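You operate a simulated robot arm through the tools that you are given. There is no shell and no other tool.

You are at the controls of a simulated two-armed robot. One attempt, no reset.

## Task
Glue the white felt square on the cart's brown square block and press it down.
Fine: yellow brush over the block's top, back in its tin; square in the middle; leave the others. Set down upright: yellow brush. A coat counts when it lies all over at full strength: go over it till it gets no stronger.

Only the result counts: the job must be done as asked and must still hold three seconds after the hand-in. Knocking over, shifting, dropping, spilling or breaking anything else fails it.

## Robot
Two 7-joint arms with fingered hands on one trunk that stands fixed in place. Base frame: the origin is at the foot of the trunk, x ahead of it, y to its left, z up; the work surface is at about z = 62. Lengths are in cm, angles in degrees, forces in N, time in s.
The left shoulder is at [7, 16.6, 101.8], the right one opposite. With the tool pointing down near the work surface each hand reaches from about 10 to 94 cm from the base axis, measured 20 degrees to its own side. Payload 4.1 kg a hand.
The tool frame of a hand sits at the grasp point between the pads (the TCP): z along the fingers, y along the line on which they close. The tips reach 3.2 cm beyond it. The gripper opens to 10.8 cm. The gripper's body begins 3.8 cm behind the TCP. The gripper is a hand of 4 fingers: y runs from the thumb to the fingers, the wrist lies at [-1.6, -10.8, -18.6] in the tool frame.
Orientation is that of the tool frame in the base frame, as [roll, pitch, yaw] about the fixed x, y, z axes, in that order (R = Rz(yaw) Ry(pitch) Rx(roll)). With the fingers straight down and the wrist toward the robot, the tool's x, y and z point along [0, 1, 0], [1, 0, 0] and [0, 0, -1] of the base frame.

## Interface
- The arms move only by the tool step_arm. It takes "left_series", "right_series" or both (then of equal length, played together; a hand with none holds still); each is text: rows parted by semicolons, each of 6 numbers parted by spaces: the turn, a rotation vector about the tool's x, y, z in units of 120 degrees (1.0 is 120 degrees), then the shift along the tool's x, y, z in units of 200 mm (1.0 is 200 mm). In form: wx wy wz dx dy dz; .... A call has 1 to 20 rows; each row is the pose to reach, as a shift and turn from the pose commanded when the call began, along the tool's axes at that moment. A call with a number of a shift or a turn outside -1 to 1 is refused whole. Rows are played at 5 a second. More than 5 cm and 8.6 degrees between two rows, and nothing of the call is played. Where a pose cannot be reached the arm comes as near as it can. A force on the tool above 40 N (or 10 N above the force at the start of the call, whichever is more), or a blocked arm, ends the call early, and 0.2 s more pass. In this call time passes only in rows, and 0.2 s behind the last. The reply holds the time, the measured pose of the TCP, the force on the tool along the base axes, the opening and the grip force, in the units named above and with some noise, with the torque about the TCP (base axes, N m) and any sound that the robot's microphone picked up.
- Cameras (640 x 400 px; columns grow to the right, rows downward): "scene" is now at [12.67, -3.85, 124.44]; the picture's right is [-0.44, -0.90, -0.00], its down [-0.53, 0.26, -0.81] and it looks along [0.73, -0.35, -0.59] (base axes); focal length 359 px, centre (320, 200). "left" rides on the left gripper at [-6.4, -9.3, -13.2] in its tool frame; the picture's right is [-0.80, -0.28, 0.53], its down [0.55, -0.71, 0.45] and it looks along [0.25, 0.65, 0.72] (tool axes); focal length 247 px, centre (320, 200). "right" rides on the right gripper at [6.4, -9.3, -13.2] in its tool frame; the picture's right is [-0.80, 0.28, -0.53], its down [-0.55, -0.71, 0.45] and it looks along [-0.25, 0.65, 0.72] (tool axes); focal length 247 px, centre (320, 200). There is no depth. A picture from a camera that has moved, and an enlarged one, comes with that camera's place and axes in the base frame and with its lens.
- grab_frame(camera): a new picture of that camera. The clock stands still meanwhile.
- raise_lower(by): slides the trunk up (or, below 0, down) by that many cm; the arms and the scene camera ride with it, the base frame stays. It gives what a move gives, with no picture.
- curl_fingers(index, middle, ring, thumb_bend, hand): sets how far each is bent, from 0 (flat) to 1 (curled in); at 0.3 the hand is open as for a grip, at 0.7 the pads meet at the TCP. One left out holds its place. A second passes; each finger stops where it meets its share of the squeeze, and holds until it gets a number again. It is the only way to open and close the hand. It gives what a move gives, with no picture; readings hold the bend of each and the force on the fingers (four entries, about 0 where the hand has none), thumb and palm.
- head_to(pan, tilt): turns the head with the scene camera to pan (to the left, within 86 degrees either way) and tilt (down, from -29 to 69), counted from straight ahead of the robot. It gives what a move gives.
- inspect(camera, box): a new picture of the part [left, top, right, bottom] of that camera's present view, enlarged. The clock stands still meanwhile.
- hand_in(): hands the job in; it is judged then, once.

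Places have to be worked out from the pictures, the camera data and where the tool is seen. Open the grippers and draw the arms clear of the work before you hand the job in, unless the task says otherwise.

The tools are called after ">>>" as name(argument=value, ...) on one line, values as JSON. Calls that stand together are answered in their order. step_arm: Moves the arms, as the interface text tells. Its arguments: {"type":"object","properties":{"left_series":{"type":"string"},"right_series":{"type":"string"}},"required":[]} The other tools are called the same way: raise_lower (by) slides the trunk up or down; curl_fingers (index, middle, ring, thumb_bend, hand) moves the fingers one by one; head_to (pan, tilt) turns the head that bears the scene camera; grab_frame (camera) takes a picture; inspect (camera, box) takes an enlarged picture of a part of a camera's view; hand_in () hands the job in.

At the start:

```text
time_s: 0.0
left_tcp_pos: [66.38, -10.66, 95.29]
left_tcp_rot: [180.0, 0.0, 90.0]
left_wrist_force: [-0.3, 0.0, -0.2]
left_moment: [-0.02, -0.02, 0.01]
left_width: 10.74
left_gripper_force: 0.1
left_shape: jaw
left_bend: [0.3, 0.3, 0.3, 0.3]
left_finger forces: [0.0, 0.0, 0.0, 0.0, 0.0, 0.1]
right_tcp_pos: [42.41, -52.39, 97.09]
right_tcp_rot: [-179.9, 0.1, 90.0]
right_wrist_force: [0.1, -0.1, -0.2]
right_moment: [-0.02, 0.0, 0.01]
right_width: 10.78
right_gripper_force: 0.0
right_shape: jaw
right_bend: [0.3, 0.3, 0.3, 0.3]
right_finger forces: [0.0, 0.0, 0.1, 0.1, 0.0, 0.0]
trunk travel left (down, up): [-52.5, 41.5]
head pan, tilt: [-26.0, 35.9]
```

scene: 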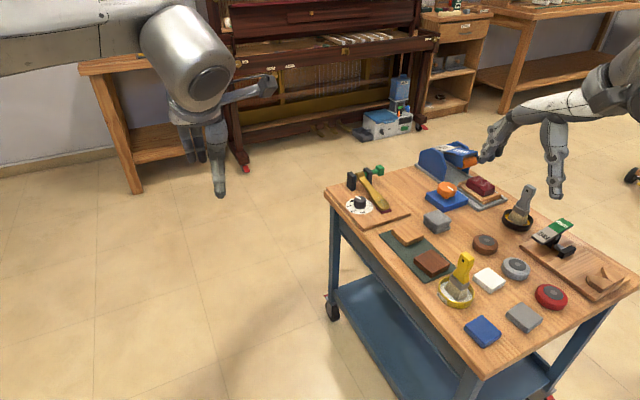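
right: 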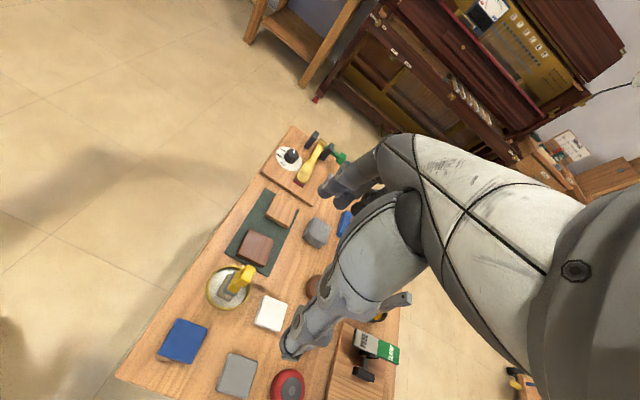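
left: 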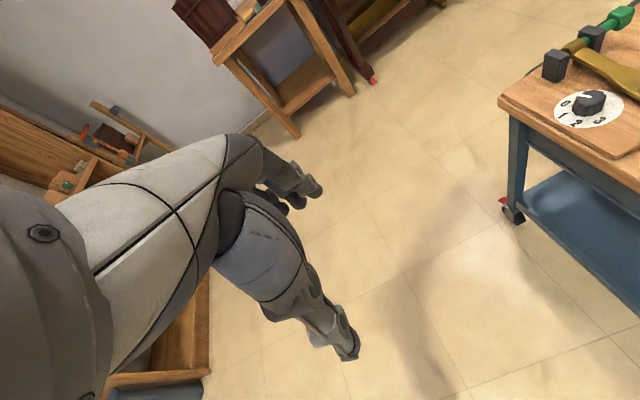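

I start with a closer look at the cart top to identify the brown square block, the yellow brush in its tin, and the white felt square.

>>> inspect(camera="scene", box=[320, 140, 640, 340])

>>> inspect(camera="scene", box=[380, 215, 540, 315])

>>> inspect(camera="right", box=[140, 180, 340, 400])

```text
2.00 times, centred on (480, 240) of scene
camera zoom: at [12.67, -3.85, 124.44], right [-0.44, -0.9, 0.0], down [-0.53, 0.26, -0.81], along [0.73, -0.35, -0.59], focal length 718 px, centre (0, 120)
```

zoom: 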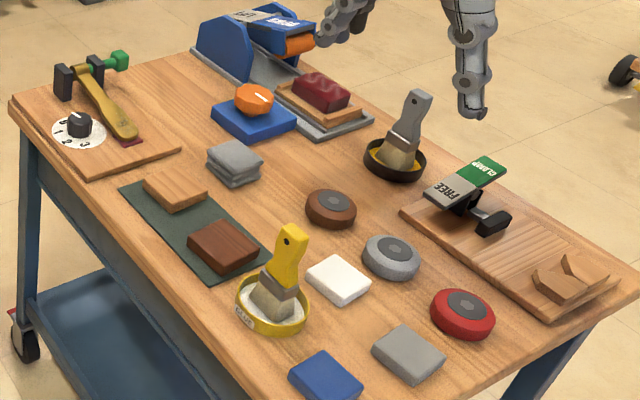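

```text
4.00 times, centred on (460, 265) of scene
camera zoom: at [12.67, -3.85, 124.44], right [-0.44, -0.9, 0.0], down [-0.53, 0.26, -0.81], along [0.73, -0.35, -0.59], focal length 1436 px, centre (-240, -60)
```

zoom: 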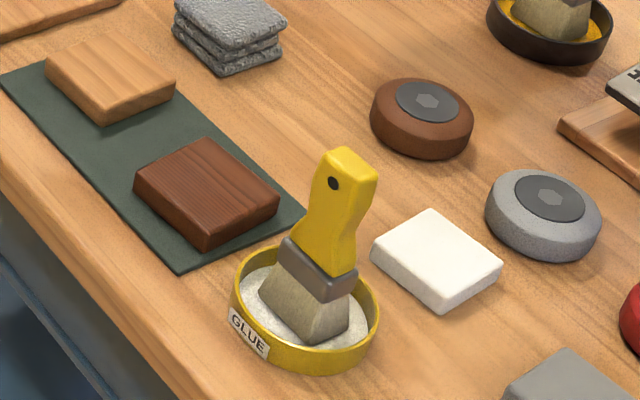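

```text
1.82 times, centred on (240, 290) of right
camera zoom: at [32.99, -45.89, 110.09], right [0.28, -0.8, 0.53], down [-0.71, -0.55, -0.45], along [0.65, -0.25, -0.72], focal length 449 px, centre (466, 36)
```

zoom: 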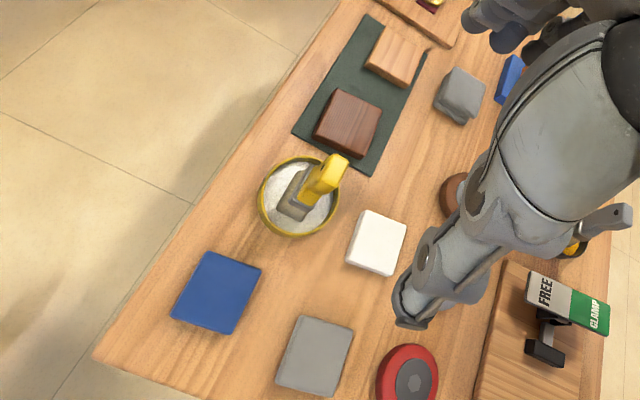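

The dark brown block sits on the green mat near (54, -52), the yellow brush's tin is near (46, -52) and the white felt is near (44, -61). I turn the head to face the work squarely for better measurements.

>>> head_to(pan=-54, tilt=45)

>>> grab_frame(camera="scene")

```text
time_s: 0.9
left_tcp_pos: [66.53, -10.7, 95.3]
left_tcp_rot: [-180.0, 0.0, 90.0]
left_wrist_force: [0.3, -0.7, -0.1]
left_moment: [0.0, 0.01, 0.0]
left_width: 10.78
left_gripper_force: 0.1
left_shape: jaw
left_bend: [0.3, 0.3, 0.3, 0.3]
left_finger forces: [0.0, 0.0, 0.0, 0.0, 0.0, 0.0]
right_tcp_pos: [42.29, -52.36, 97.03]
right_tcp_rot: [-179.9, 0.0, 90.0]
right_wrist_force: [0.6, 0.0, -0.7]
right_moment: [0.0, -0.04, -0.01]
right_width: 10.75
right_gripper_force: 0.0
right_shape: jaw
right_bend: [0.3, 0.3, 0.3, 0.3]
right_finger forces: [0.0, 0.0, 0.0, 0.0, 0.0, 0.1]
trunk travel left (down, up): [-52.5, 41.5]
head pan, tilt: [-54.0, 45.0]
```

```text
taken
camera scene: at [9.58, -6.59, 123.09], right [-0.81, -0.59, 0.0], down [-0.42, 0.57, -0.71], along [0.42, -0.57, -0.71], focal length 359 px, centre (320, 200)
```

scene: 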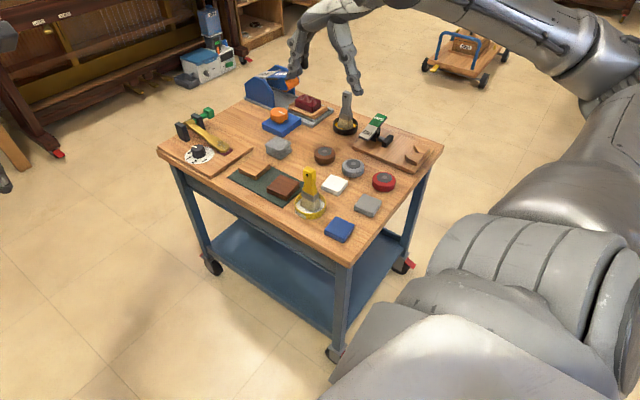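

The cart is now centred, so I zoom in on the tin, block and felt for measurement.

>>> inspect(camera="scene", box=[220, 150, 380, 250])

>>> inspect(camera="scene", box=[280, 160, 360, 220])

>>> inspect(camera="scene", box=[150, 80, 450, 270])

```text
4.00 times, centred on (300, 200) of scene
camera zoom: at [9.58, -6.59, 123.09], right [-0.81, -0.59, 0.0], down [-0.42, 0.57, -0.71], along [0.42, -0.57, -0.71], focal length 1436 px, centre (400, 200)
```

zoom: 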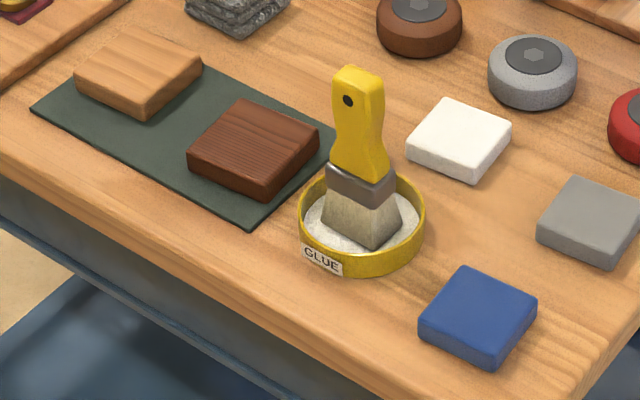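

```text
6.67 times, centred on (320, 190) of scene
camera zoom: at [9.58, -6.59, 123.09], right [-0.81, -0.59, 0.0], down [-0.42, 0.57, -0.71], along [0.42, -0.57, -0.71], focal length 2393 px, centre (320, 267)
```

zoom: 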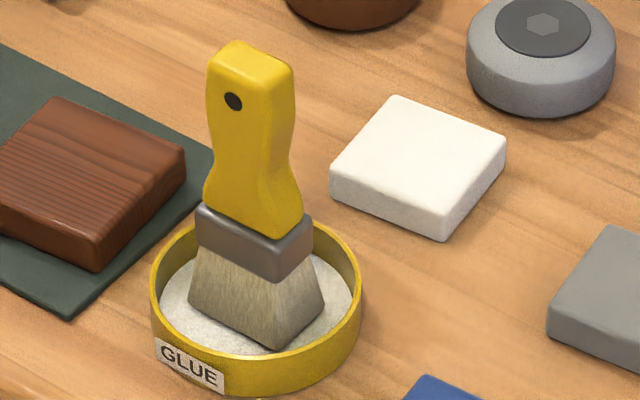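

```text
2.11 times, centred on (300, 175) of scene
camera zoom: at [9.58, -6.59, 123.09], right [-0.81, -0.59, 0.0], down [-0.42, 0.57, -0.71], along [0.42, -0.57, -0.71], focal length 756 px, centre (362, 253)
```

zoom: 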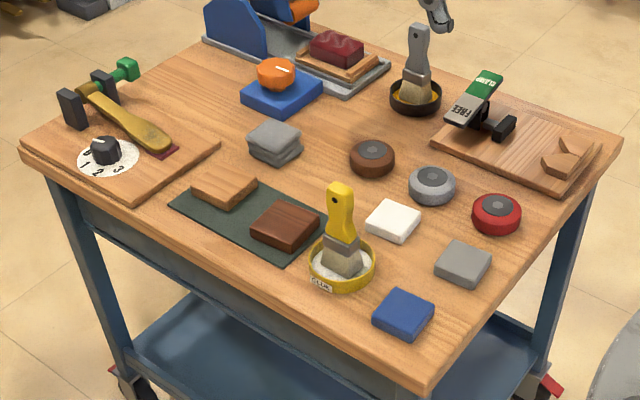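

The brush stands upright at roughly (45.7, -52.6), top near z 74, with its broad faces toward ±y. Before choosing a grip I inspect the right hand's shape.

>>> inspect(camera="scene", box=[270, 0, 430, 110])

>>> grab_frame(camera="right")

>>> inspect(camera="right", box=[200, 180, 300, 310])

```text
3.64 times, centred on (350, 55) of scene
camera zoom: at [9.58, -6.59, 123.09], right [-0.81, -0.59, 0.0], down [-0.42, 0.57, -0.71], along [0.42, -0.57, -0.71], focal length 1305 px, centre (211, 727)
```

zoom: 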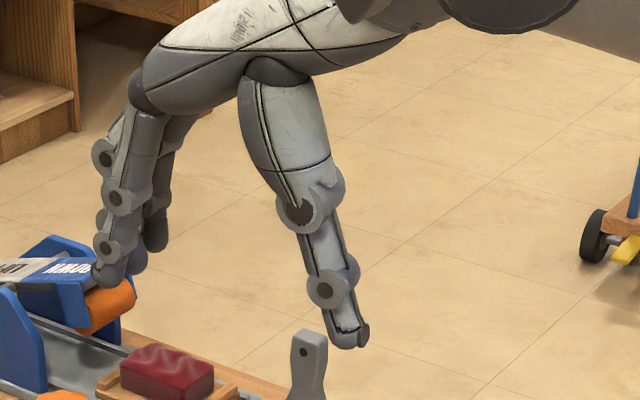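

```text
taken
camera right: at [32.99, -45.89, 110.09], right [0.28, -0.8, 0.53], down [-0.71, -0.55, -0.45], along [0.65, -0.25, -0.72], focal length 247 px, centre (320, 200)
```

right: 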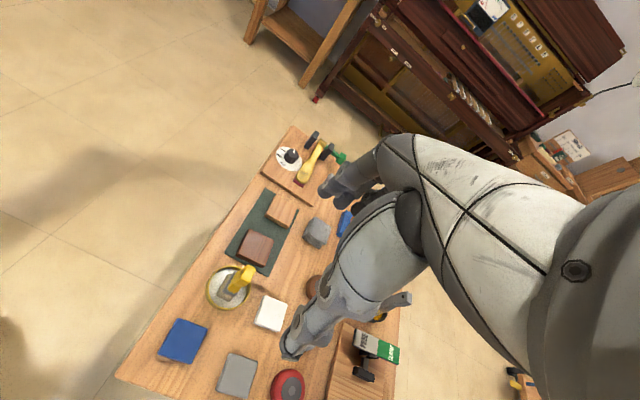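

```text
3.08 times, centred on (250, 245) of right
camera zoom: at [32.99, -45.89, 110.09], right [0.28, -0.8, 0.53], down [-0.71, -0.55, -0.45], along [0.65, -0.25, -0.72], focal length 760 px, centre (535, 62)
```

zoom: 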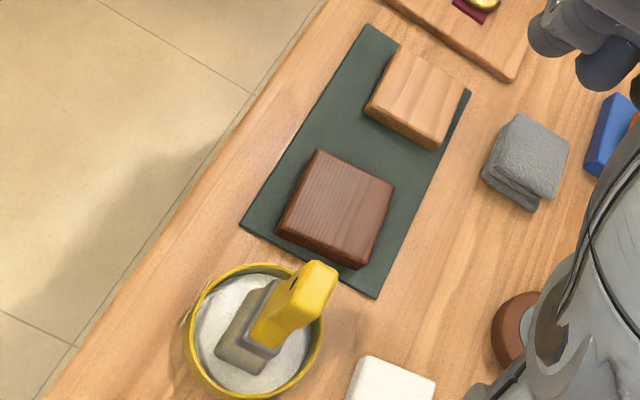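

Both cameras agree: brush about (45.9, -52.5, top 74.1), block centre about (54.4, -52.9). I turn the right hand 90° high above the cart so it closes across the handle's thin (y) direction, and centre it over the brush.

>>> step_arm(right_series="0 0 0.0625 0 0.015 0; 0 0 0.125 0 0.03 0; 0 0 0.1875 0 0.045 0; 0 0 0.25 0 0.06 0; 0 0 0.3125 0 0.075 0; 0 0 0.375 0 0.09 0; 0 0 0.4375 0 0.105 0; 0 0 0.5 0 0.12 0; 0 0 0.5625 0 0.135 0; 0 0 0.625 0 0.15 0; 0 0 0.6875 0 0.165 0; 0 0 0.75 0 0.18 0; 0 0 0.75 0 0.18 0")

>>> grab_frame(camera="scene")

>>> grab_frame(camera="right")

```text
time_s: 3.7
left_tcp_pos: [66.57, -10.83, 95.27]
left_tcp_rot: [-180.0, 0.0, 90.0]
left_wrist_force: [0.5, 0.0, -0.1]
left_moment: [0.01, -0.02, 0.0]
left_width: 10.76
left_gripper_force: 0.1
left_shape: jaw
left_bend: [0.3, 0.3, 0.3, 0.3]
left_finger forces: [0.1, 0.1, 0.0, 0.0, 0.0, 0.0]
right_tcp_pos: [45.85, -52.52, 97.05]
right_tcp_rot: [-180.0, 0.0, 0.0]
right_wrist_force: [-0.8, -0.3, 0.4]
right_moment: [-0.01, -0.01, 0.02]
right_width: 10.75
right_gripper_force: 0.1
right_shape: jaw
right_bend: [0.3, 0.3, 0.3, 0.3]
right_finger forces: [0.0, 0.0, 0.1, 0.0, 0.1, 0.0]
trunk travel left (down, up): [-52.5, 41.5]
head pan, tilt: [-54.0, 45.0]
```

```text
taken
camera scene: at [9.54, -6.64, 123.09], right [-0.81, -0.59, 0.0], down [-0.42, 0.57, -0.71], along [0.42, -0.57, -0.71], focal length 359 px, centre (320, 200)
```

scene: 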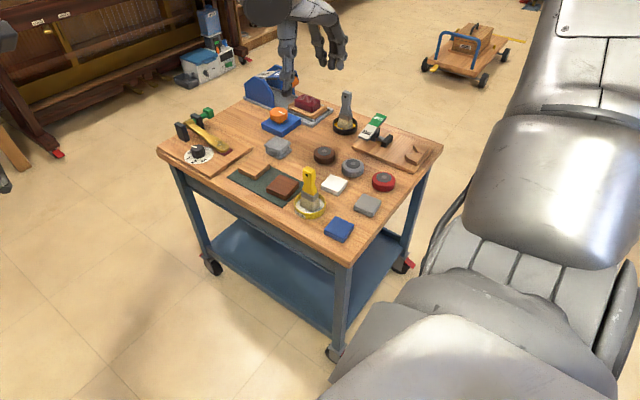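

```text
taken
camera right: at [52.26, -43.12, 110.08], right [-0.8, -0.28, 0.53], down [-0.55, 0.71, -0.45], along [-0.25, -0.65, -0.72], focal length 247 px, centre (320, 200)
```

right: 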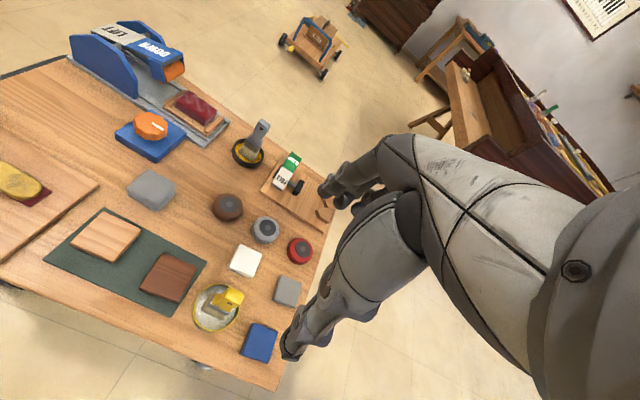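

The hand is over the brush at (45.9, -52.5, 97) with yaw 0. I zoom the hand camera on brush, felt and block from this new angle to refine the positions.

>>> inspect(camera="right", box=[120, 235, 280, 335])

>>> inspect(camera="scene", box=[260, 160, 356, 220])

```text
4.00 times, centred on (200, 285) of right
camera zoom: at [52.26, -43.12, 110.08], right [-0.8, -0.28, 0.53], down [-0.55, 0.71, -0.45], along [-0.25, -0.65, -0.72], focal length 988 px, centre (800, -140)
```

zoom: 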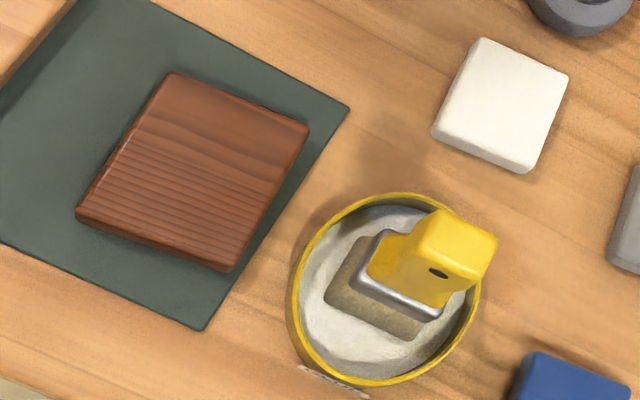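

```text
6.67 times, centred on (308, 190) of scene
camera zoom: at [9.54, -6.64, 123.09], right [-0.81, -0.59, 0.0], down [-0.42, 0.57, -0.71], along [0.42, -0.57, -0.71], focal length 2393 px, centre (400, 267)
```

zoom: 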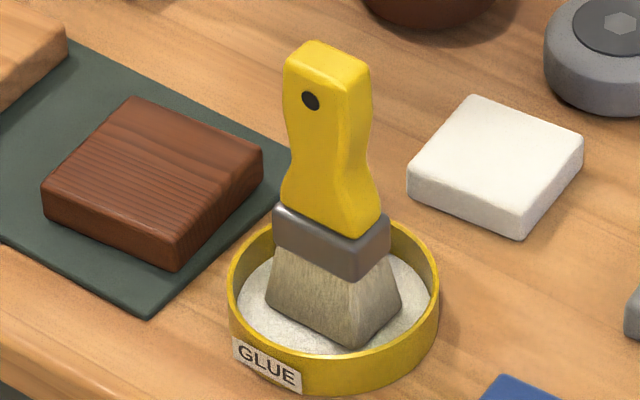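

Refined: brush at (46.0, -52.45), vertical and yaw 0. Block centre is about (54.7, -53.2) at yaw ~5°, 5.5 cm square, and the felt is about (45.4, -61.8), 4.6 cm square. I descend 20 cm over the brush.

>>> step_arm(right_series="0 0 0 0 0 0.125; 0 0 0 0 0 0.25; 0 0 0 0 0 0.375; 0 0 0 0 0 0.5; 0 0 0 0 0 0.625; 0 0 0 0 0 0.75; 0 0 0 0 0 0.85; 0 0 0 0 0 0.95; 0 0 0 0 0 0.95")

>>> grab_frame(camera="scene")

>>> grab_frame(camera="right")

```text
time_s: 5.7
left_tcp_pos: [66.48, -10.63, 95.3]
left_tcp_rot: [180.0, 0.0, 90.0]
left_wrist_force: [-0.8, -0.3, -0.3]
left_moment: [-0.02, 0.02, -0.01]
left_width: 10.77
left_gripper_force: 0.1
left_shape: jaw
left_bend: [0.3, 0.3, 0.3, 0.3]
left_finger forces: [0.0, 0.0, 0.0, 0.0, 0.1, 0.1]
right_tcp_pos: [45.98, -52.33, 78.06]
right_tcp_rot: [-179.9, 0.0, 0.1]
right_wrist_force: [-0.2, 0.2, 0.0]
right_moment: [0.0, -0.01, -0.02]
right_width: 10.74
right_gripper_force: 0.1
right_shape: jaw
right_bend: [0.3, 0.3, 0.3, 0.3]
right_finger forces: [0.1, 0.0, 0.1, 0.0, 0.0, 0.0]
trunk travel left (down, up): [-52.5, 41.5]
head pan, tilt: [-54.0, 45.0]
```

```text
taken
camera scene: at [9.54, -6.58, 123.1], right [-0.81, -0.59, 0.0], down [-0.42, 0.57, -0.71], along [0.42, -0.57, -0.71], focal length 359 px, centre (320, 200)
```

scene: 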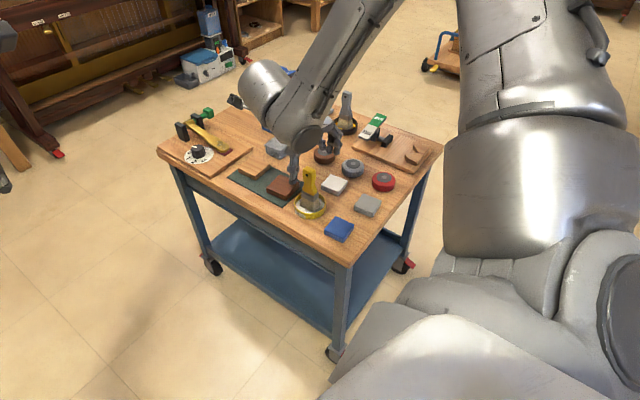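

```text
taken
camera right: at [52.28, -43.04, 91.14], right [-0.8, -0.28, 0.53], down [-0.55, 0.7, -0.45], along [-0.25, -0.65, -0.72], focal length 247 px, centre (320, 200)
```

right: 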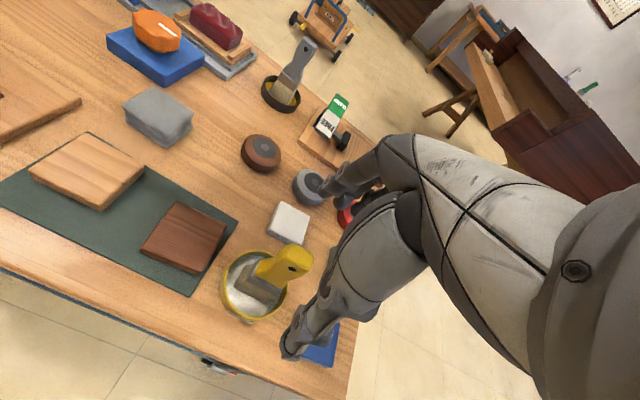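

The hand is at z 78 with the brush between thumb and fingers. I zoom in to check the clearance before the last 7 cm.

>>> inspect(camera="scene", box=[250, 120, 378, 220])

>>> inspect(camera="right", box=[200, 120, 440, 380])

```text
4.00 times, centred on (314, 170) of scene
camera zoom: at [9.54, -6.58, 123.1], right [-0.81, -0.59, 0.0], down [-0.42, 0.57, -0.71], along [0.42, -0.57, -0.71], focal length 1436 px, centre (344, 320)
```

zoom: 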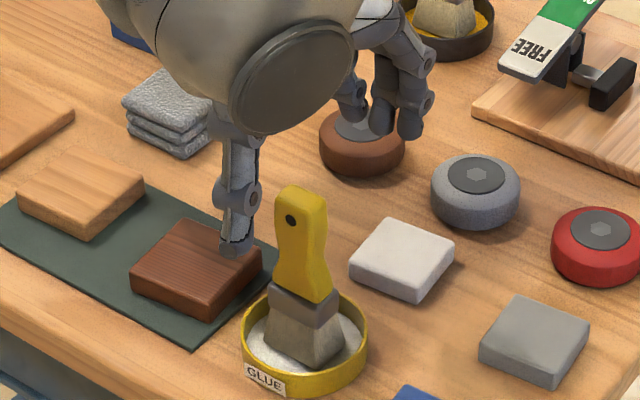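

```text
1.54 times, centred on (320, 250) of right
camera zoom: at [52.28, -43.04, 91.14], right [-0.8, -0.28, 0.53], down [-0.55, 0.7, -0.45], along [-0.25, -0.65, -0.72], focal length 380 px, centre (320, 123)
```

zoom: 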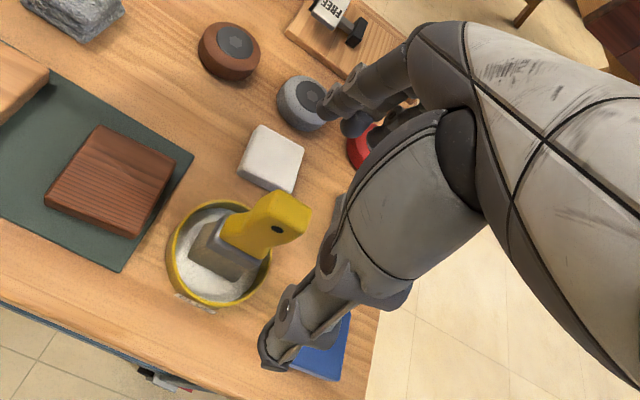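

Brush top lies centred between thumb and finger tips. I lower the remaining 6.9 cm slowly to put the pads around the handle's middle.

>>> step_arm(right_series="0 0 0 0 0 0.05; 0 0 0 0 0 0.1; 0 0 0 0 0 0.15; 0 0 0 0 0 0.2; 0 0 0 0 0 0.25; 0 0 0 0 0 0.3; 0 0 0 0 0 0.345; 0 0 0 0 0 0.345")

>>> inspect(camera="scene", box=[250, 120, 378, 220])

>>> inspect(camera="right", box=[200, 120, 440, 380])

```text
time_s: 7.5
left_tcp_pos: [66.43, -10.7, 95.25]
left_tcp_rot: [-179.9, 0.1, 90.0]
left_wrist_force: [0.3, -0.5, 0.3]
left_moment: [0.02, 0.01, 0.01]
left_width: 10.76
left_gripper_force: 0.1
left_shape: jaw
left_bend: [0.3, 0.3, 0.3, 0.3]
left_finger forces: [0.0, 0.1, 0.0, 0.0, 0.1, 0.0]
right_tcp_pos: [45.94, -52.3, 71.16]
right_tcp_rot: [-179.9, 0.1, 0.0]
right_wrist_force: [0.1, 0.3, -0.3]
right_moment: [-0.01, 0.0, 0.0]
right_width: 10.78
right_gripper_force: 0.0
right_shape: jaw
right_bend: [0.3, 0.3, 0.3, 0.3]
right_finger forces: [0.0, 0.0, 0.0, 0.1, 0.0, 0.0]
trunk travel left (down, up): [-52.5, 41.5]
head pan, tilt: [-54.0, 45.0]
```

```text
4.00 times, centred on (314, 170) of scene
camera zoom: at [9.57, -6.59, 123.09], right [-0.81, -0.59, 0.0], down [-0.42, 0.57, -0.71], along [0.42, -0.57, -0.71], focal length 1436 px, centre (344, 320)
```

zoom: 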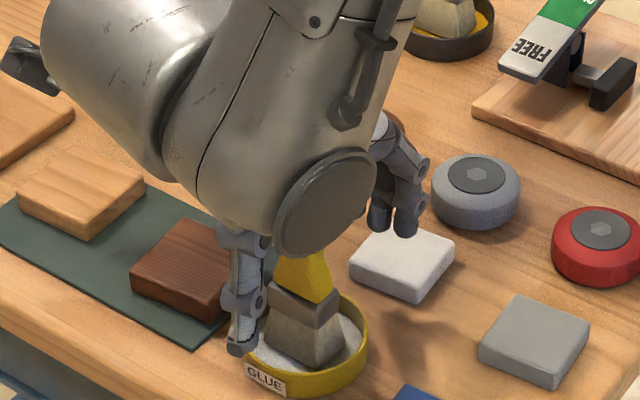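

```text
1.54 times, centred on (320, 250) of right
camera zoom: at [52.3, -43.01, 84.16], right [-0.8, -0.28, 0.53], down [-0.55, 0.71, -0.45], along [-0.25, -0.65, -0.72], focal length 380 px, centre (320, 123)
```

zoom: 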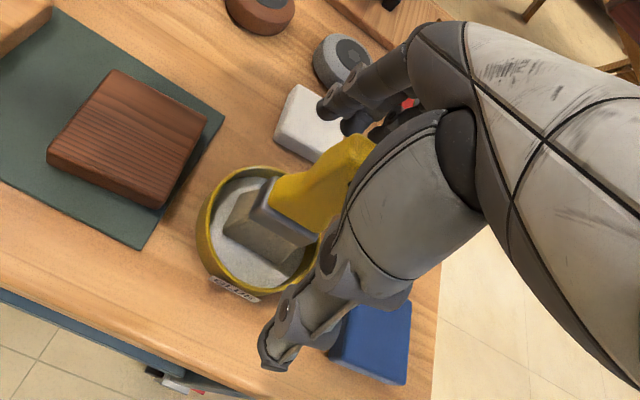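

TCP is at z 71.2 around the handle with no contact forces. I close the fingers part-way first to verify centring.

>>> curl_fingers(hand="right", index=0.6, middle=0.6, ring=0.6, thumb_bend=0.6)

>>> inspect(camera="right", box=[200, 120, 440, 380])

>>> inspect(camera="scene", box=[282, 170, 346, 220])

```text
time_s: 8.5
left_tcp_pos: [66.45, -10.69, 95.31]
left_tcp_rot: [180.0, 0.1, 90.0]
left_wrist_force: [-0.1, -0.1, 0.7]
left_moment: [0.01, 0.01, 0.0]
left_width: 10.75
left_gripper_force: 0.0
left_shape: jaw
left_bend: [0.3, 0.3, 0.3, 0.3]
left_finger forces: [0.1, 0.0, 0.0, 0.1, 0.0, 0.0]
right_tcp_pos: [45.97, -52.34, 71.05]
right_tcp_rot: [-180.0, 0.0, 0.0]
right_wrist_force: [0.1, 0.0, 0.5]
right_moment: [0.03, 0.0, 0.02]
right_width: 2.94
right_gripper_force: 0.1
right_shape: fingers
right_bend: [0.6, 0.6, 0.6, 0.6]
right_finger forces: [0.0, 0.0, 0.0, 0.0, 0.0, 0.0]
trunk travel left (down, up): [-52.5, 41.5]
head pan, tilt: [-54.0, 45.0]
```

```text
1.54 times, centred on (320, 250) of right
camera zoom: at [52.31, -43.01, 84.17], right [-0.8, -0.28, 0.53], down [-0.55, 0.71, -0.45], along [-0.25, -0.65, -0.72], focal length 380 px, centre (320, 123)
```

zoom: 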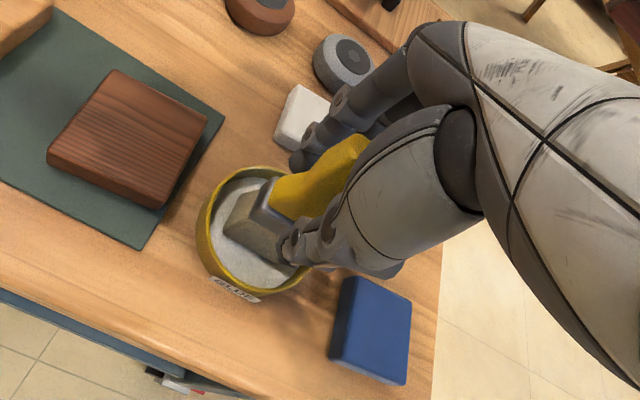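

```text
8.00 times, centred on (314, 195) of scene
camera zoom: at [9.58, -6.59, 123.09], right [-0.81, -0.59, 0.0], down [-0.42, 0.57, -0.71], along [0.42, -0.57, -0.71], focal length 2872 px, centre (368, 240)
```

zoom: 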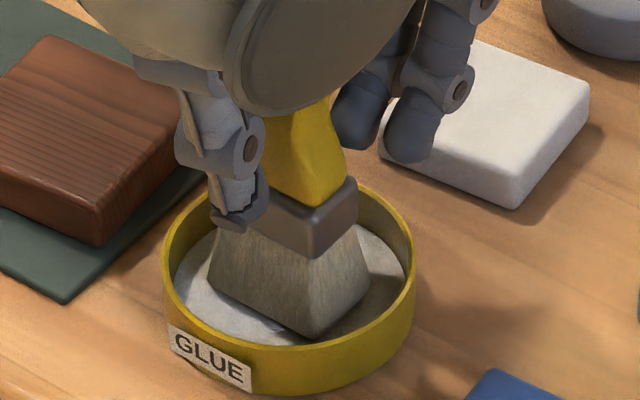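

The gap is 2.9 cm and symmetric about the handle, with no contact yet. I now close fully to grip.

>>> curl_fingers(hand="right", index=0.72, middle=0.72, ring=0.72, thumb_bend=0.72)

>>> inspect(camera="scene", box=[282, 170, 346, 220])

>>> inspect(camera="right", box=[200, 120, 440, 380])

```text
time_s: 9.5
left_tcp_pos: [66.51, -10.64, 95.31]
left_tcp_rot: [180.0, 0.1, 90.0]
left_wrist_force: [-0.9, -0.2, -0.2]
left_moment: [-0.03, -0.01, 0.0]
left_width: 10.78
left_gripper_force: 0.0
left_shape: jaw
left_bend: [0.3, 0.3, 0.3, 0.3]
left_finger forces: [0.0, 0.1, 0.0, 0.0, 0.0, 0.1]
right_tcp_pos: [45.96, -52.32, 71.04]
right_tcp_rot: [180.0, 0.0, 0.0]
right_wrist_force: [0.7, 0.7, 0.0]
right_moment: [0.0, 0.0, -0.01]
right_width: 1.53
right_gripper_force: 9.1
right_shape: fingers
right_bend: [0.71, 0.67, 0.72, 0.65]
right_finger forces: [4.9, 4.4, 0.0, 0.0, 9.4, 0.0]
trunk travel left (down, up): [-52.5, 41.5]
head pan, tilt: [-54.0, 45.0]
```

```text
8.00 times, centred on (314, 195) of scene
camera zoom: at [9.59, -6.6, 123.09], right [-0.81, -0.59, 0.0], down [-0.42, 0.57, -0.71], along [0.42, -0.57, -0.71], focal length 2872 px, centre (368, 240)
```

zoom: 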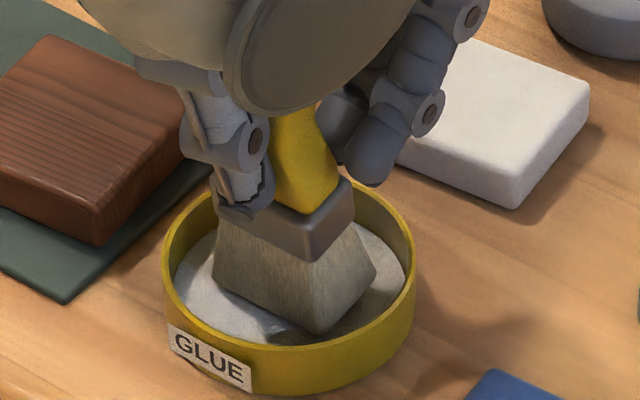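

```text
1.54 times, centred on (320, 250) of right
camera zoom: at [52.32, -43.02, 84.16], right [-0.8, -0.28, 0.53], down [-0.55, 0.71, -0.45], along [-0.25, -0.65, -0.72], focal length 380 px, centre (320, 123)
```

zoom: 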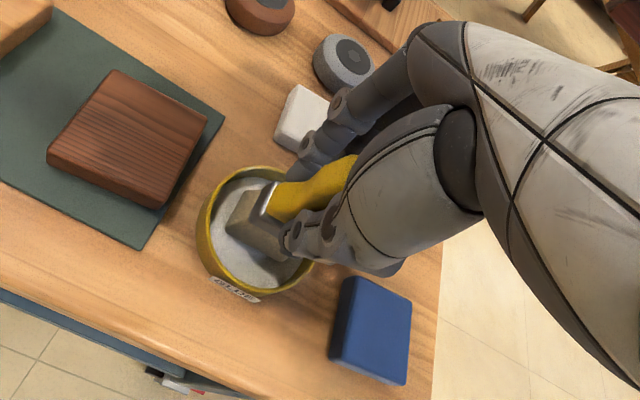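

The grip holds at 1.5 cm width with 9 N. I command a firmer squeeze so the brush will not slip during the strokes.

>>> curl_fingers(hand="right", index=0.8, middle=0.8, ring=0.72, thumb_bend=0.8)

>>> inspect(camera="scene", box=[282, 170, 346, 220])

```text
time_s: 10.5
left_tcp_pos: [66.41, -10.58, 95.25]
left_tcp_rot: [180.0, 0.0, 89.9]
left_wrist_force: [0.2, -0.1, 0.6]
left_moment: [-0.02, 0.03, 0.03]
left_width: 10.77
left_gripper_force: 0.0
left_shape: jaw
left_bend: [0.3, 0.3, 0.3, 0.3]
left_finger forces: [0.1, 0.0, 0.1, 0.1, 0.0, 0.0]
right_tcp_pos: [45.99, -52.26, 71.11]
right_tcp_rot: [180.0, 0.1, 0.0]
right_wrist_force: [0.2, 0.8, -0.8]
right_moment: [-0.02, -0.02, -0.02]
right_width: 1.38
right_gripper_force: 20.2
right_shape: fingers
right_bend: [0.73, 0.72, 0.72, 0.65]
right_finger forces: [9.8, 9.9, 0.0, 0.1, 20.0, 0.0]
trunk travel left (down, up): [-52.5, 41.5]
head pan, tilt: [-54.0, 45.0]
```

```text
8.00 times, centred on (314, 195) of scene
camera zoom: at [9.59, -6.6, 123.09], right [-0.81, -0.59, 0.0], down [-0.42, 0.57, -0.71], along [0.42, -0.57, -0.71], focal length 2872 px, centre (368, 240)
```

zoom: 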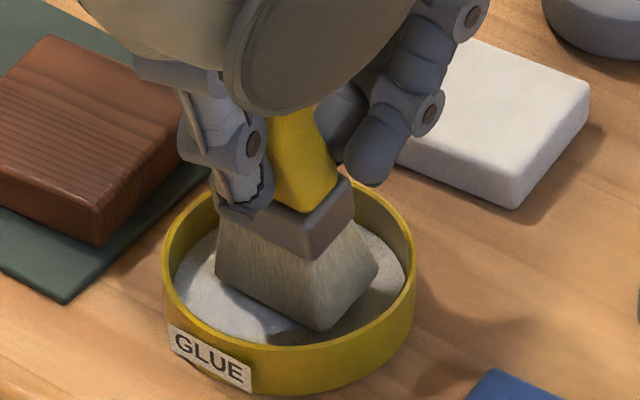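

The grip is now 20 N with the brush still upright. I lift it straight up 5 cm and check that it comes out of the tin cleanly.

>>> step_arm(right_series="0 0 0 0 0 -0.025; 0 0 0 0 0 -0.05; 0 0 0 0 0 -0.1; 0 0 0 0 0 -0.15; 0 0 0 0 0 -0.2; 0 0 0 0 0 -0.25; 0 0 0 0 0 -0.25")

>>> inspect(camera="scene", box=[250, 140, 346, 220])

>>> inspect(camera="right", box=[200, 120, 440, 380])

```text
time_s: 12.1
left_tcp_pos: [66.54, -10.7, 95.33]
left_tcp_rot: [179.9, 0.0, 90.0]
left_wrist_force: [0.7, 1.2, 0.3]
left_moment: [0.0, 0.01, 0.01]
left_width: 10.73
left_gripper_force: 0.1
left_shape: jaw
left_bend: [0.3, 0.3, 0.3, 0.3]
left_finger forces: [0.0, 0.0, 0.1, 0.0, 0.0, 0.0]
right_tcp_pos: [45.95, -52.33, 76.06]
right_tcp_rot: [179.9, 0.0, 0.0]
right_wrist_force: [-0.1, 0.1, -0.8]
right_moment: [0.0, 0.03, 0.0]
right_width: 1.4
right_gripper_force: 19.9
right_shape: fingers
right_bend: [0.73, 0.72, 0.72, 0.65]
right_finger forces: [9.7, 9.9, 0.0, 0.0, 20.0, 0.1]
trunk travel left (down, up): [-52.5, 41.5]
head pan, tilt: [-54.0, 45.0]
```

```text
5.00 times, centred on (298, 180) of scene
camera zoom: at [9.61, -6.61, 123.09], right [-0.81, -0.59, 0.0], down [-0.42, 0.57, -0.71], along [0.42, -0.57, -0.71], focal length 1795 px, centre (430, 300)
```

zoom: 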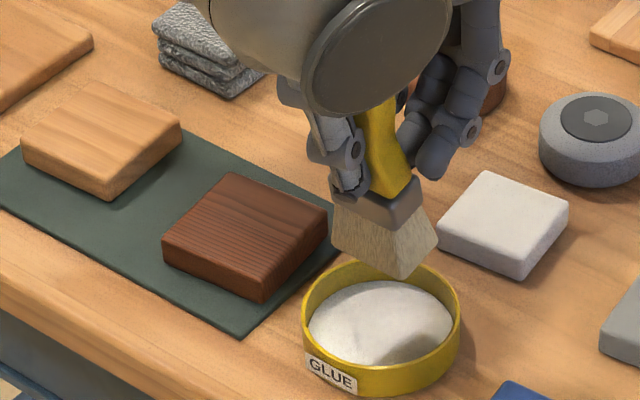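

```text
1.54 times, centred on (320, 250) of right
camera zoom: at [52.29, -43.05, 89.15], right [-0.8, -0.28, 0.53], down [-0.55, 0.71, -0.45], along [-0.25, -0.65, -0.72], focal length 380 px, centre (320, 123)
```

zoom: 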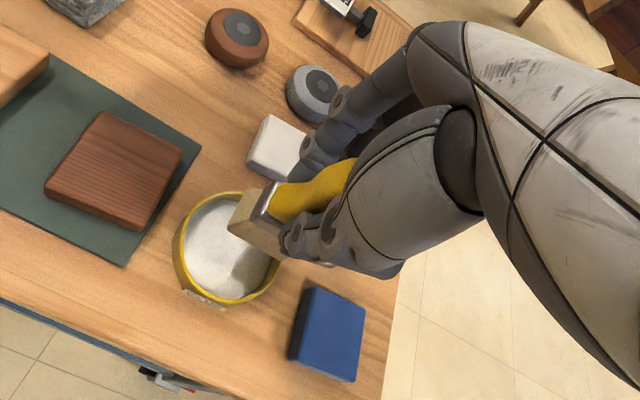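

The brush is out cleanly and held vertical, and the tin stayed put. I carry it over the block at this height, turning 4.5° to match the block's yaw.

>>> step_arm(right_series="0 0 -0.006 0.07 0.005 0; 0 0 -0.012 0.14 0.01 0; 0 0 -0.018 0.21 0.015 0; 0 0 -0.025 0.28 0.02 0; 0 0 -0.031 0.35 0.025 0; 0 0 -0.0375 0.4375 0.03 0; 0 0 -0.0375 0.4375 0.03 0; 0 0 -0.0375 0.4375 0.03 0.06; 0 0 -0.0375 0.4375 0.03 0.1; 0 0 -0.0375 0.4375 0.03 0.1")

>>> inspect(camera="scene", box=[240, 140, 336, 220])

>>> inspect(camera="right", box=[180, 150, 380, 350])

```text
time_s: 14.3
left_tcp_pos: [66.55, -10.63, 95.26]
left_tcp_rot: [-180.0, 0.0, 90.0]
left_wrist_force: [-0.1, -0.1, -0.1]
left_moment: [0.0, 0.02, -0.02]
left_width: 10.78
left_gripper_force: 0.0
left_shape: jaw
left_bend: [0.3, 0.3, 0.3, 0.3]
left_finger forces: [0.0, 0.0, 0.0, 0.0, 0.0, 0.0]
right_tcp_pos: [54.25, -53.11, 74.51]
right_tcp_rot: [-179.8, -0.1, 4.7]
right_wrist_force: [-0.3, -0.1, -1.3]
right_moment: [0.01, -0.01, 0.01]
right_width: 1.4
right_gripper_force: 19.3
right_shape: fingers
right_bend: [0.73, 0.72, 0.72, 0.65]
right_finger forces: [9.7, 10.0, 0.0, 0.1, 20.0, 0.1]
right hand out of reach, approached as far as the arm can: row 9, 10
trunk travel left (down, up): [-52.5, 41.5]
head pan, tilt: [-54.0, 45.0]
```

```text
5.00 times, centred on (288, 180) of scene
camera zoom: at [9.61, -6.61, 123.09], right [-0.81, -0.59, 0.0], down [-0.42, 0.57, -0.71], along [0.42, -0.57, -0.71], focal length 1795 px, centre (480, 300)
```

zoom: 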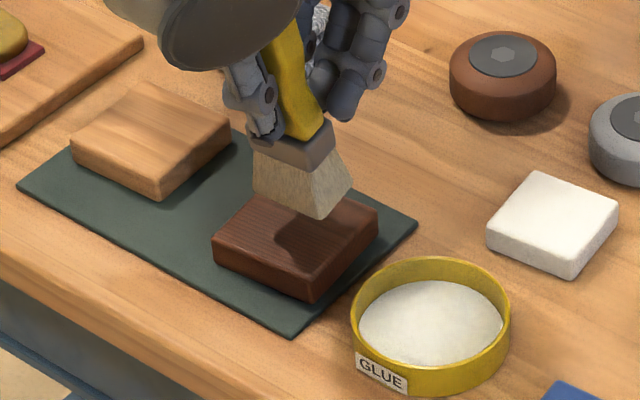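

```text
2.00 times, centred on (280, 250) of right
camera zoom: at [59.84, -43.31, 87.68], right [-0.77, -0.35, 0.53], down [-0.6, 0.66, -0.45], along [-0.2, -0.67, -0.72], focal length 494 px, centre (400, 100)
```

zoom: 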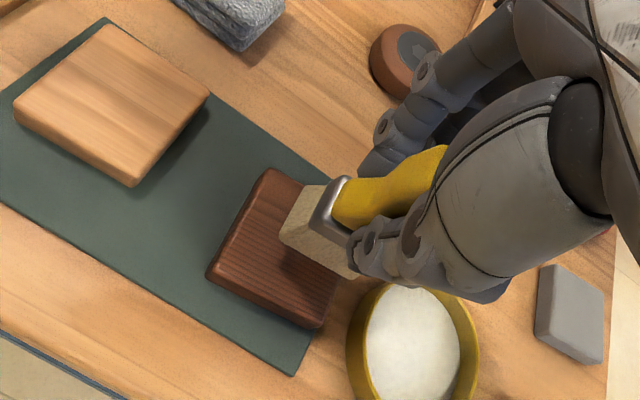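

Bristles hang just above the block, but the arm reports its limit at this yaw. I raise slightly and turn the hand about 40° toward its natural direction, which leaves the round tin and the coverage unaffected.

>>> step_arm(right_series="0 0 0 0 0 -0.05; 0 0 -0.055 0 0 -0.05; 0 0 -0.11 0 0 -0.05; 0 0 -0.165 0 0 -0.05; 0 0 -0.22 0 0 -0.05; 0 0 -0.275 0 0 -0.05; 0 0 -0.335 0 0 -0.05; 0 0 -0.335 0 0 -0.05; 0 0 -0.335 0 0 0; 0 0 -0.335 0 0 0")

>>> inspect(camera="scene", box=[240, 140, 336, 220])

>>> inspect(camera="right", box=[180, 150, 380, 350])

```text
time_s: 16.5
left_tcp_pos: [66.48, -10.73, 95.3]
left_tcp_rot: [179.9, 0.0, 90.0]
left_wrist_force: [0.9, 0.4, -0.3]
left_moment: [-0.02, 0.04, 0.0]
left_width: 10.78
left_gripper_force: 0.0
left_shape: jaw
left_bend: [0.3, 0.3, 0.3, 0.3]
left_finger forces: [0.1, 0.0, 0.0, 0.0, 0.1, 0.1]
right_tcp_pos: [54.12, -53.09, 74.62]
right_tcp_rot: [179.9, 0.0, 44.8]
right_wrist_force: [-0.3, -0.4, -0.5]
right_moment: [0.0, 0.03, -0.01]
right_width: 1.37
right_gripper_force: 19.7
right_shape: fingers
right_bend: [0.73, 0.72, 0.72, 0.65]
right_finger forces: [9.8, 10.1, 0.1, 0.1, 20.0, 0.0]
trunk travel left (down, up): [-52.5, 41.5]
head pan, tilt: [-54.0, 45.0]
```

```text
5.00 times, centred on (288, 180) of scene
camera zoom: at [9.57, -6.58, 123.09], right [-0.81, -0.59, 0.0], down [-0.42, 0.57, -0.71], along [0.42, -0.57, -0.71], focal length 1795 px, centre (480, 300)
```

zoom: 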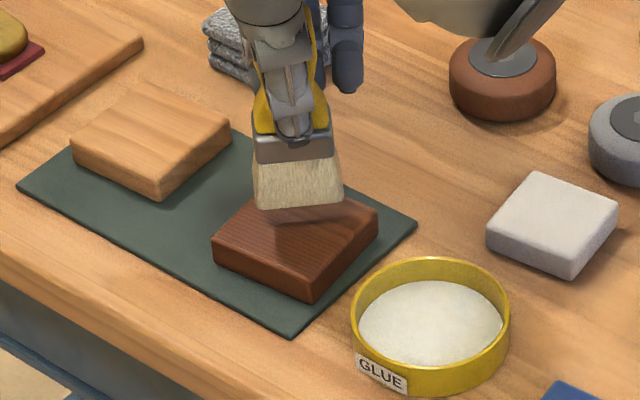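

```text
2.00 times, centred on (280, 250) of right
camera zoom: at [52.22, -41.92, 87.75], right [-0.37, -0.76, 0.53], down [-0.89, 0.11, -0.45], along [0.28, -0.64, -0.72], focal length 494 px, centre (400, 100)
```

zoom: 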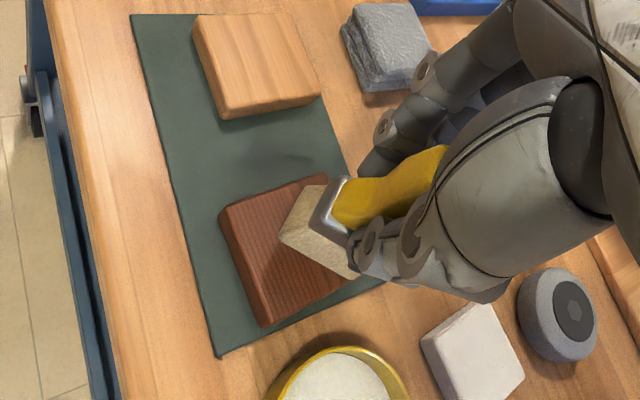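

At yaw 45 the pose is reachable, with the bristles centred about 0.5 cm toward the finger side of the TCP. I centre over the block and lower gradually toward contact, watching the force.

>>> step_arm(right_series="0 0 0 0.0165 0 0; 0 0 0 0.0165 0 0.04; 0 0 0 0.0165 0 0.07; 0 0 0 0.0165 0 0.08; 0 0 0 0.0165 0 0.09; 0 0 0 0.0165 0 0.1; 0 0 0 0.0165 0 0.1")

>>> inspect(camera="scene", box=[260, 160, 324, 210])

```text
time_s: 18.1
left_tcp_pos: [66.49, -10.63, 95.41]
left_tcp_rot: [-180.0, -0.1, 90.0]
left_wrist_force: [-0.3, 0.2, 0.7]
left_moment: [0.01, 0.01, 0.02]
left_width: 10.76
left_gripper_force: 0.0
left_shape: jaw
left_bend: [0.3, 0.3, 0.3, 0.3]
left_finger forces: [0.0, 0.0, 0.0, 0.0, 0.0, 0.1]
right_tcp_pos: [54.52, -52.72, 72.55]
right_tcp_rot: [180.0, 0.0, 44.8]
right_wrist_force: [0.2, -0.1, -1.2]
right_moment: [0.01, -0.01, -0.01]
right_width: 1.37
right_gripper_force: 20.5
right_shape: fingers
right_bend: [0.73, 0.72, 0.72, 0.65]
right_finger forces: [9.8, 10.0, 0.0, 0.0, 20.1, 0.1]
trunk travel left (down, up): [-52.5, 41.5]
head pan, tilt: [-54.0, 45.0]
```

```text
8.00 times, centred on (292, 185) of scene
camera zoom: at [9.58, -6.61, 123.09], right [-0.81, -0.59, 0.0], down [-0.42, 0.57, -0.71], along [0.42, -0.57, -0.71], focal length 2872 px, centre (544, 320)
```

zoom: 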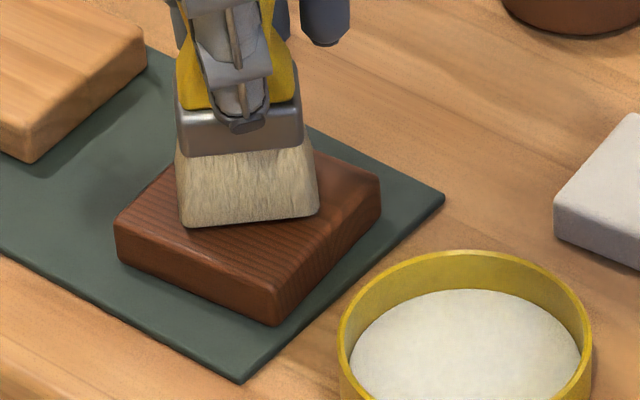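

Bristles hover millimetres above the block with no contact force yet. I lower in 1 mm steps.

>>> step_arm(right_series="0 0 0 0 0 0.005; 0 0 0 0 0 0.01; 0 0 0 0 0 0.015; 0 0 0 0 0 0.02; 0 0 0 0 0 0.02")

>>> inspect(camera="scene", box=[260, 160, 324, 210])

```text
time_s: 19.3
left_tcp_pos: [66.28, -10.45, 95.45]
left_tcp_rot: [179.8, 0.1, 90.1]
left_wrist_force: [-0.4, -0.5, 0.1]
left_moment: [-0.01, -0.01, -0.03]
left_width: 10.76
left_gripper_force: 0.1
left_shape: jaw
left_bend: [0.3, 0.3, 0.3, 0.3]
left_finger forces: [0.0, 0.1, 0.0, 0.0, 0.0, 0.1]
right_tcp_pos: [54.47, -52.81, 72.47]
right_tcp_rot: [179.8, 0.0, 44.7]
right_wrist_force: [0.1, -1.9, 16.2]
right_moment: [0.03, 0.0, 0.01]
right_width: 1.34
right_gripper_force: 23.4
right_shape: fingers
right_bend: [0.73, 0.72, 0.72, 0.65]
right_finger forces: [13.1, 12.1, 0.1, 0.0, 20.9, 0.0]
trunk travel left (down, up): [-52.5, 41.5]
head pan, tilt: [-54.0, 45.0]
```

```text
8.00 times, centred on (292, 185) of scene
camera zoom: at [9.43, -6.46, 123.13], right [-0.81, -0.59, 0.0], down [-0.41, 0.57, -0.71], along [0.42, -0.57, -0.71], focal length 2872 px, centre (544, 320)
```

zoom: 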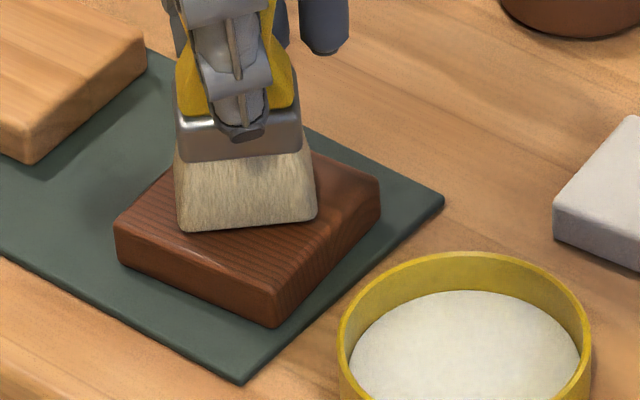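

Contact was made at TCP z about 72.45, and commanding 4 mm lower gives 16 N, which is too firm. I ease to a light press and make the first strokes across the middle, along the brush's thickness direction.

>>> step_arm(right_series="0 0 0 0 0 -0.012; 0 0 0 0 0.04 -0.012; 0 0 0 0 0.08 -0.012; 0 0 0 0 0.12 -0.012; 0 0 0 0 0.14 -0.012; 0 0 0 0 0.1 -0.012; 0 0 0 0 0.05 -0.012; 0 0 0 0 0 -0.012; 0 0 0 0 -0.05 -0.012; 0 0 0 0 -0.1 -0.012; 0 0 0 0 -0.145 -0.012; 0 0 0 0 -0.1 -0.012; 0 0 0 0 -0.05 -0.012; 0 0 0 0 0 -0.012; 0 0 0 0 0.05 -0.012; 0 0 0 0 0.1 -0.012; 0 0 0 0 0.14 -0.012; 0 0 0 0 0.07 -0.012; 0 0 0 0 0 -0.012; 0 0 0 0 0 -0.012")

>>> inspect(camera="scene", box=[260, 160, 324, 210])

>>> inspect(camera="right", box=[180, 150, 380, 350])

```text
time_s: 23.5
left_tcp_pos: [66.51, -10.7, 95.32]
left_tcp_rot: [180.0, 0.0, 90.0]
left_wrist_force: [0.0, 1.0, -0.4]
left_moment: [-0.05, -0.04, 0.0]
left_width: 10.76
left_gripper_force: 0.0
left_shape: jaw
left_bend: [0.3, 0.3, 0.3, 0.3]
left_finger forces: [0.0, 0.0, 0.1, 0.1, 0.0, 0.0]
right_tcp_pos: [54.53, -52.74, 72.56]
right_tcp_rot: [179.8, 0.0, 44.8]
right_wrist_force: [1.1, -1.5, 4.1]
right_moment: [-0.08, -0.08, 0.01]
right_width: 1.4
right_gripper_force: 22.4
right_shape: fingers
right_bend: [0.73, 0.72, 0.72, 0.66]
right_finger forces: [11.7, 11.7, 0.0, 0.0, 21.1, 0.0]
trunk travel left (down, up): [-52.5, 41.5]
head pan, tilt: [-54.0, 45.0]
```

```text
8.00 times, centred on (292, 185) of scene
camera zoom: at [9.55, -6.57, 123.1], right [-0.81, -0.59, 0.0], down [-0.42, 0.57, -0.71], along [0.42, -0.57, -0.71], focal length 2872 px, centre (544, 320)
```

zoom: 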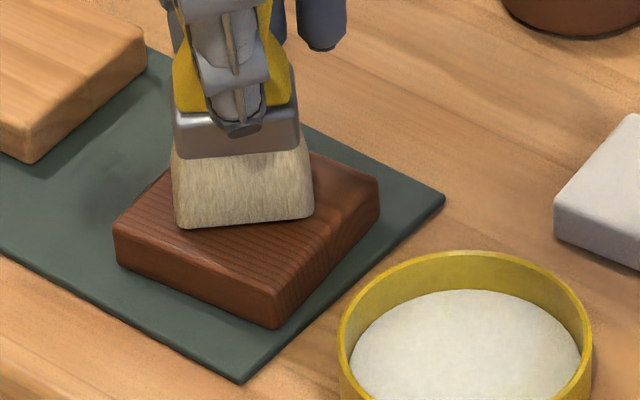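

```text
2.00 times, centred on (280, 250) of right
camera zoom: at [52.5, -41.6, 85.57], right [-0.37, -0.76, 0.53], down [-0.89, 0.11, -0.45], along [0.28, -0.64, -0.72], focal length 494 px, centre (400, 100)
```

zoom: 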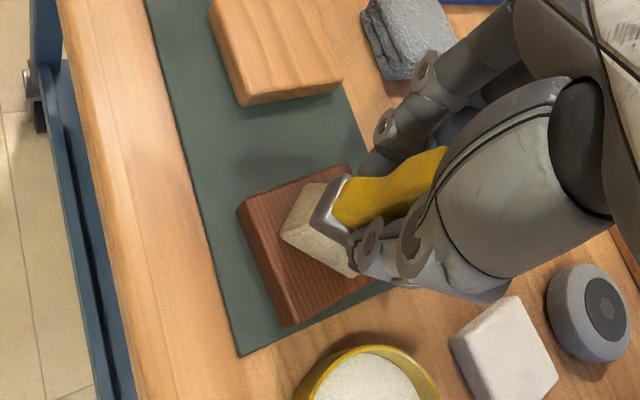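

A light 4 N contact was held, but no white film is obvious. I enlarge the block top to look for any coat.

>>> inspect(camera="scene", box=[270, 174, 312, 204])

>>> inspect(camera="right", box=[285, 220, 375, 320])

```text
13.33 times, centred on (291, 189) of scene
camera zoom: at [9.55, -6.57, 123.1], right [-0.81, -0.59, 0.0], down [-0.42, 0.57, -0.71], along [0.42, -0.57, -0.71], focal length 4787 px, centre (707, 347)
```

zoom: 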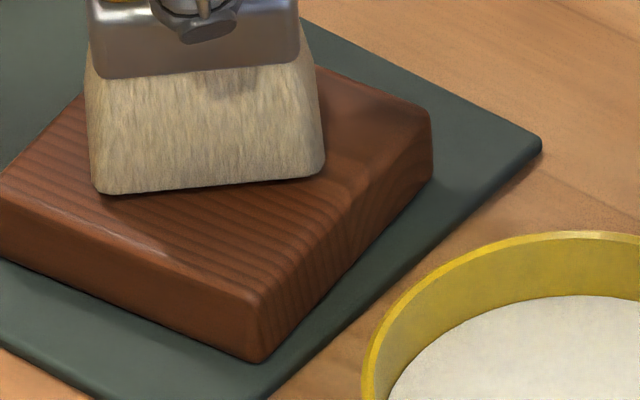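

```text
4.00 times, centred on (330, 270) of right
camera zoom: at [52.5, -41.6, 85.57], right [-0.37, -0.76, 0.53], down [-0.89, 0.11, -0.45], along [0.28, -0.64, -0.72], focal length 988 px, centre (280, -80)
```

zoom: 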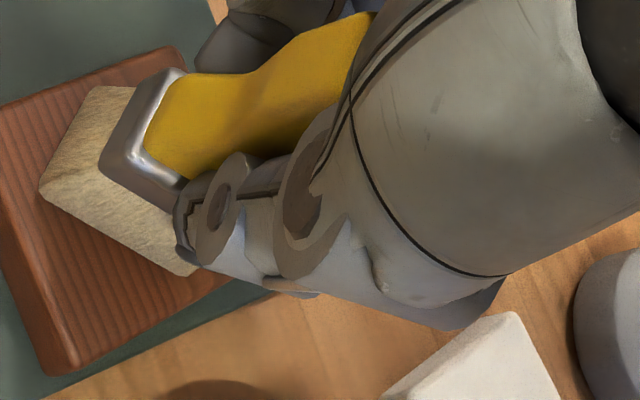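

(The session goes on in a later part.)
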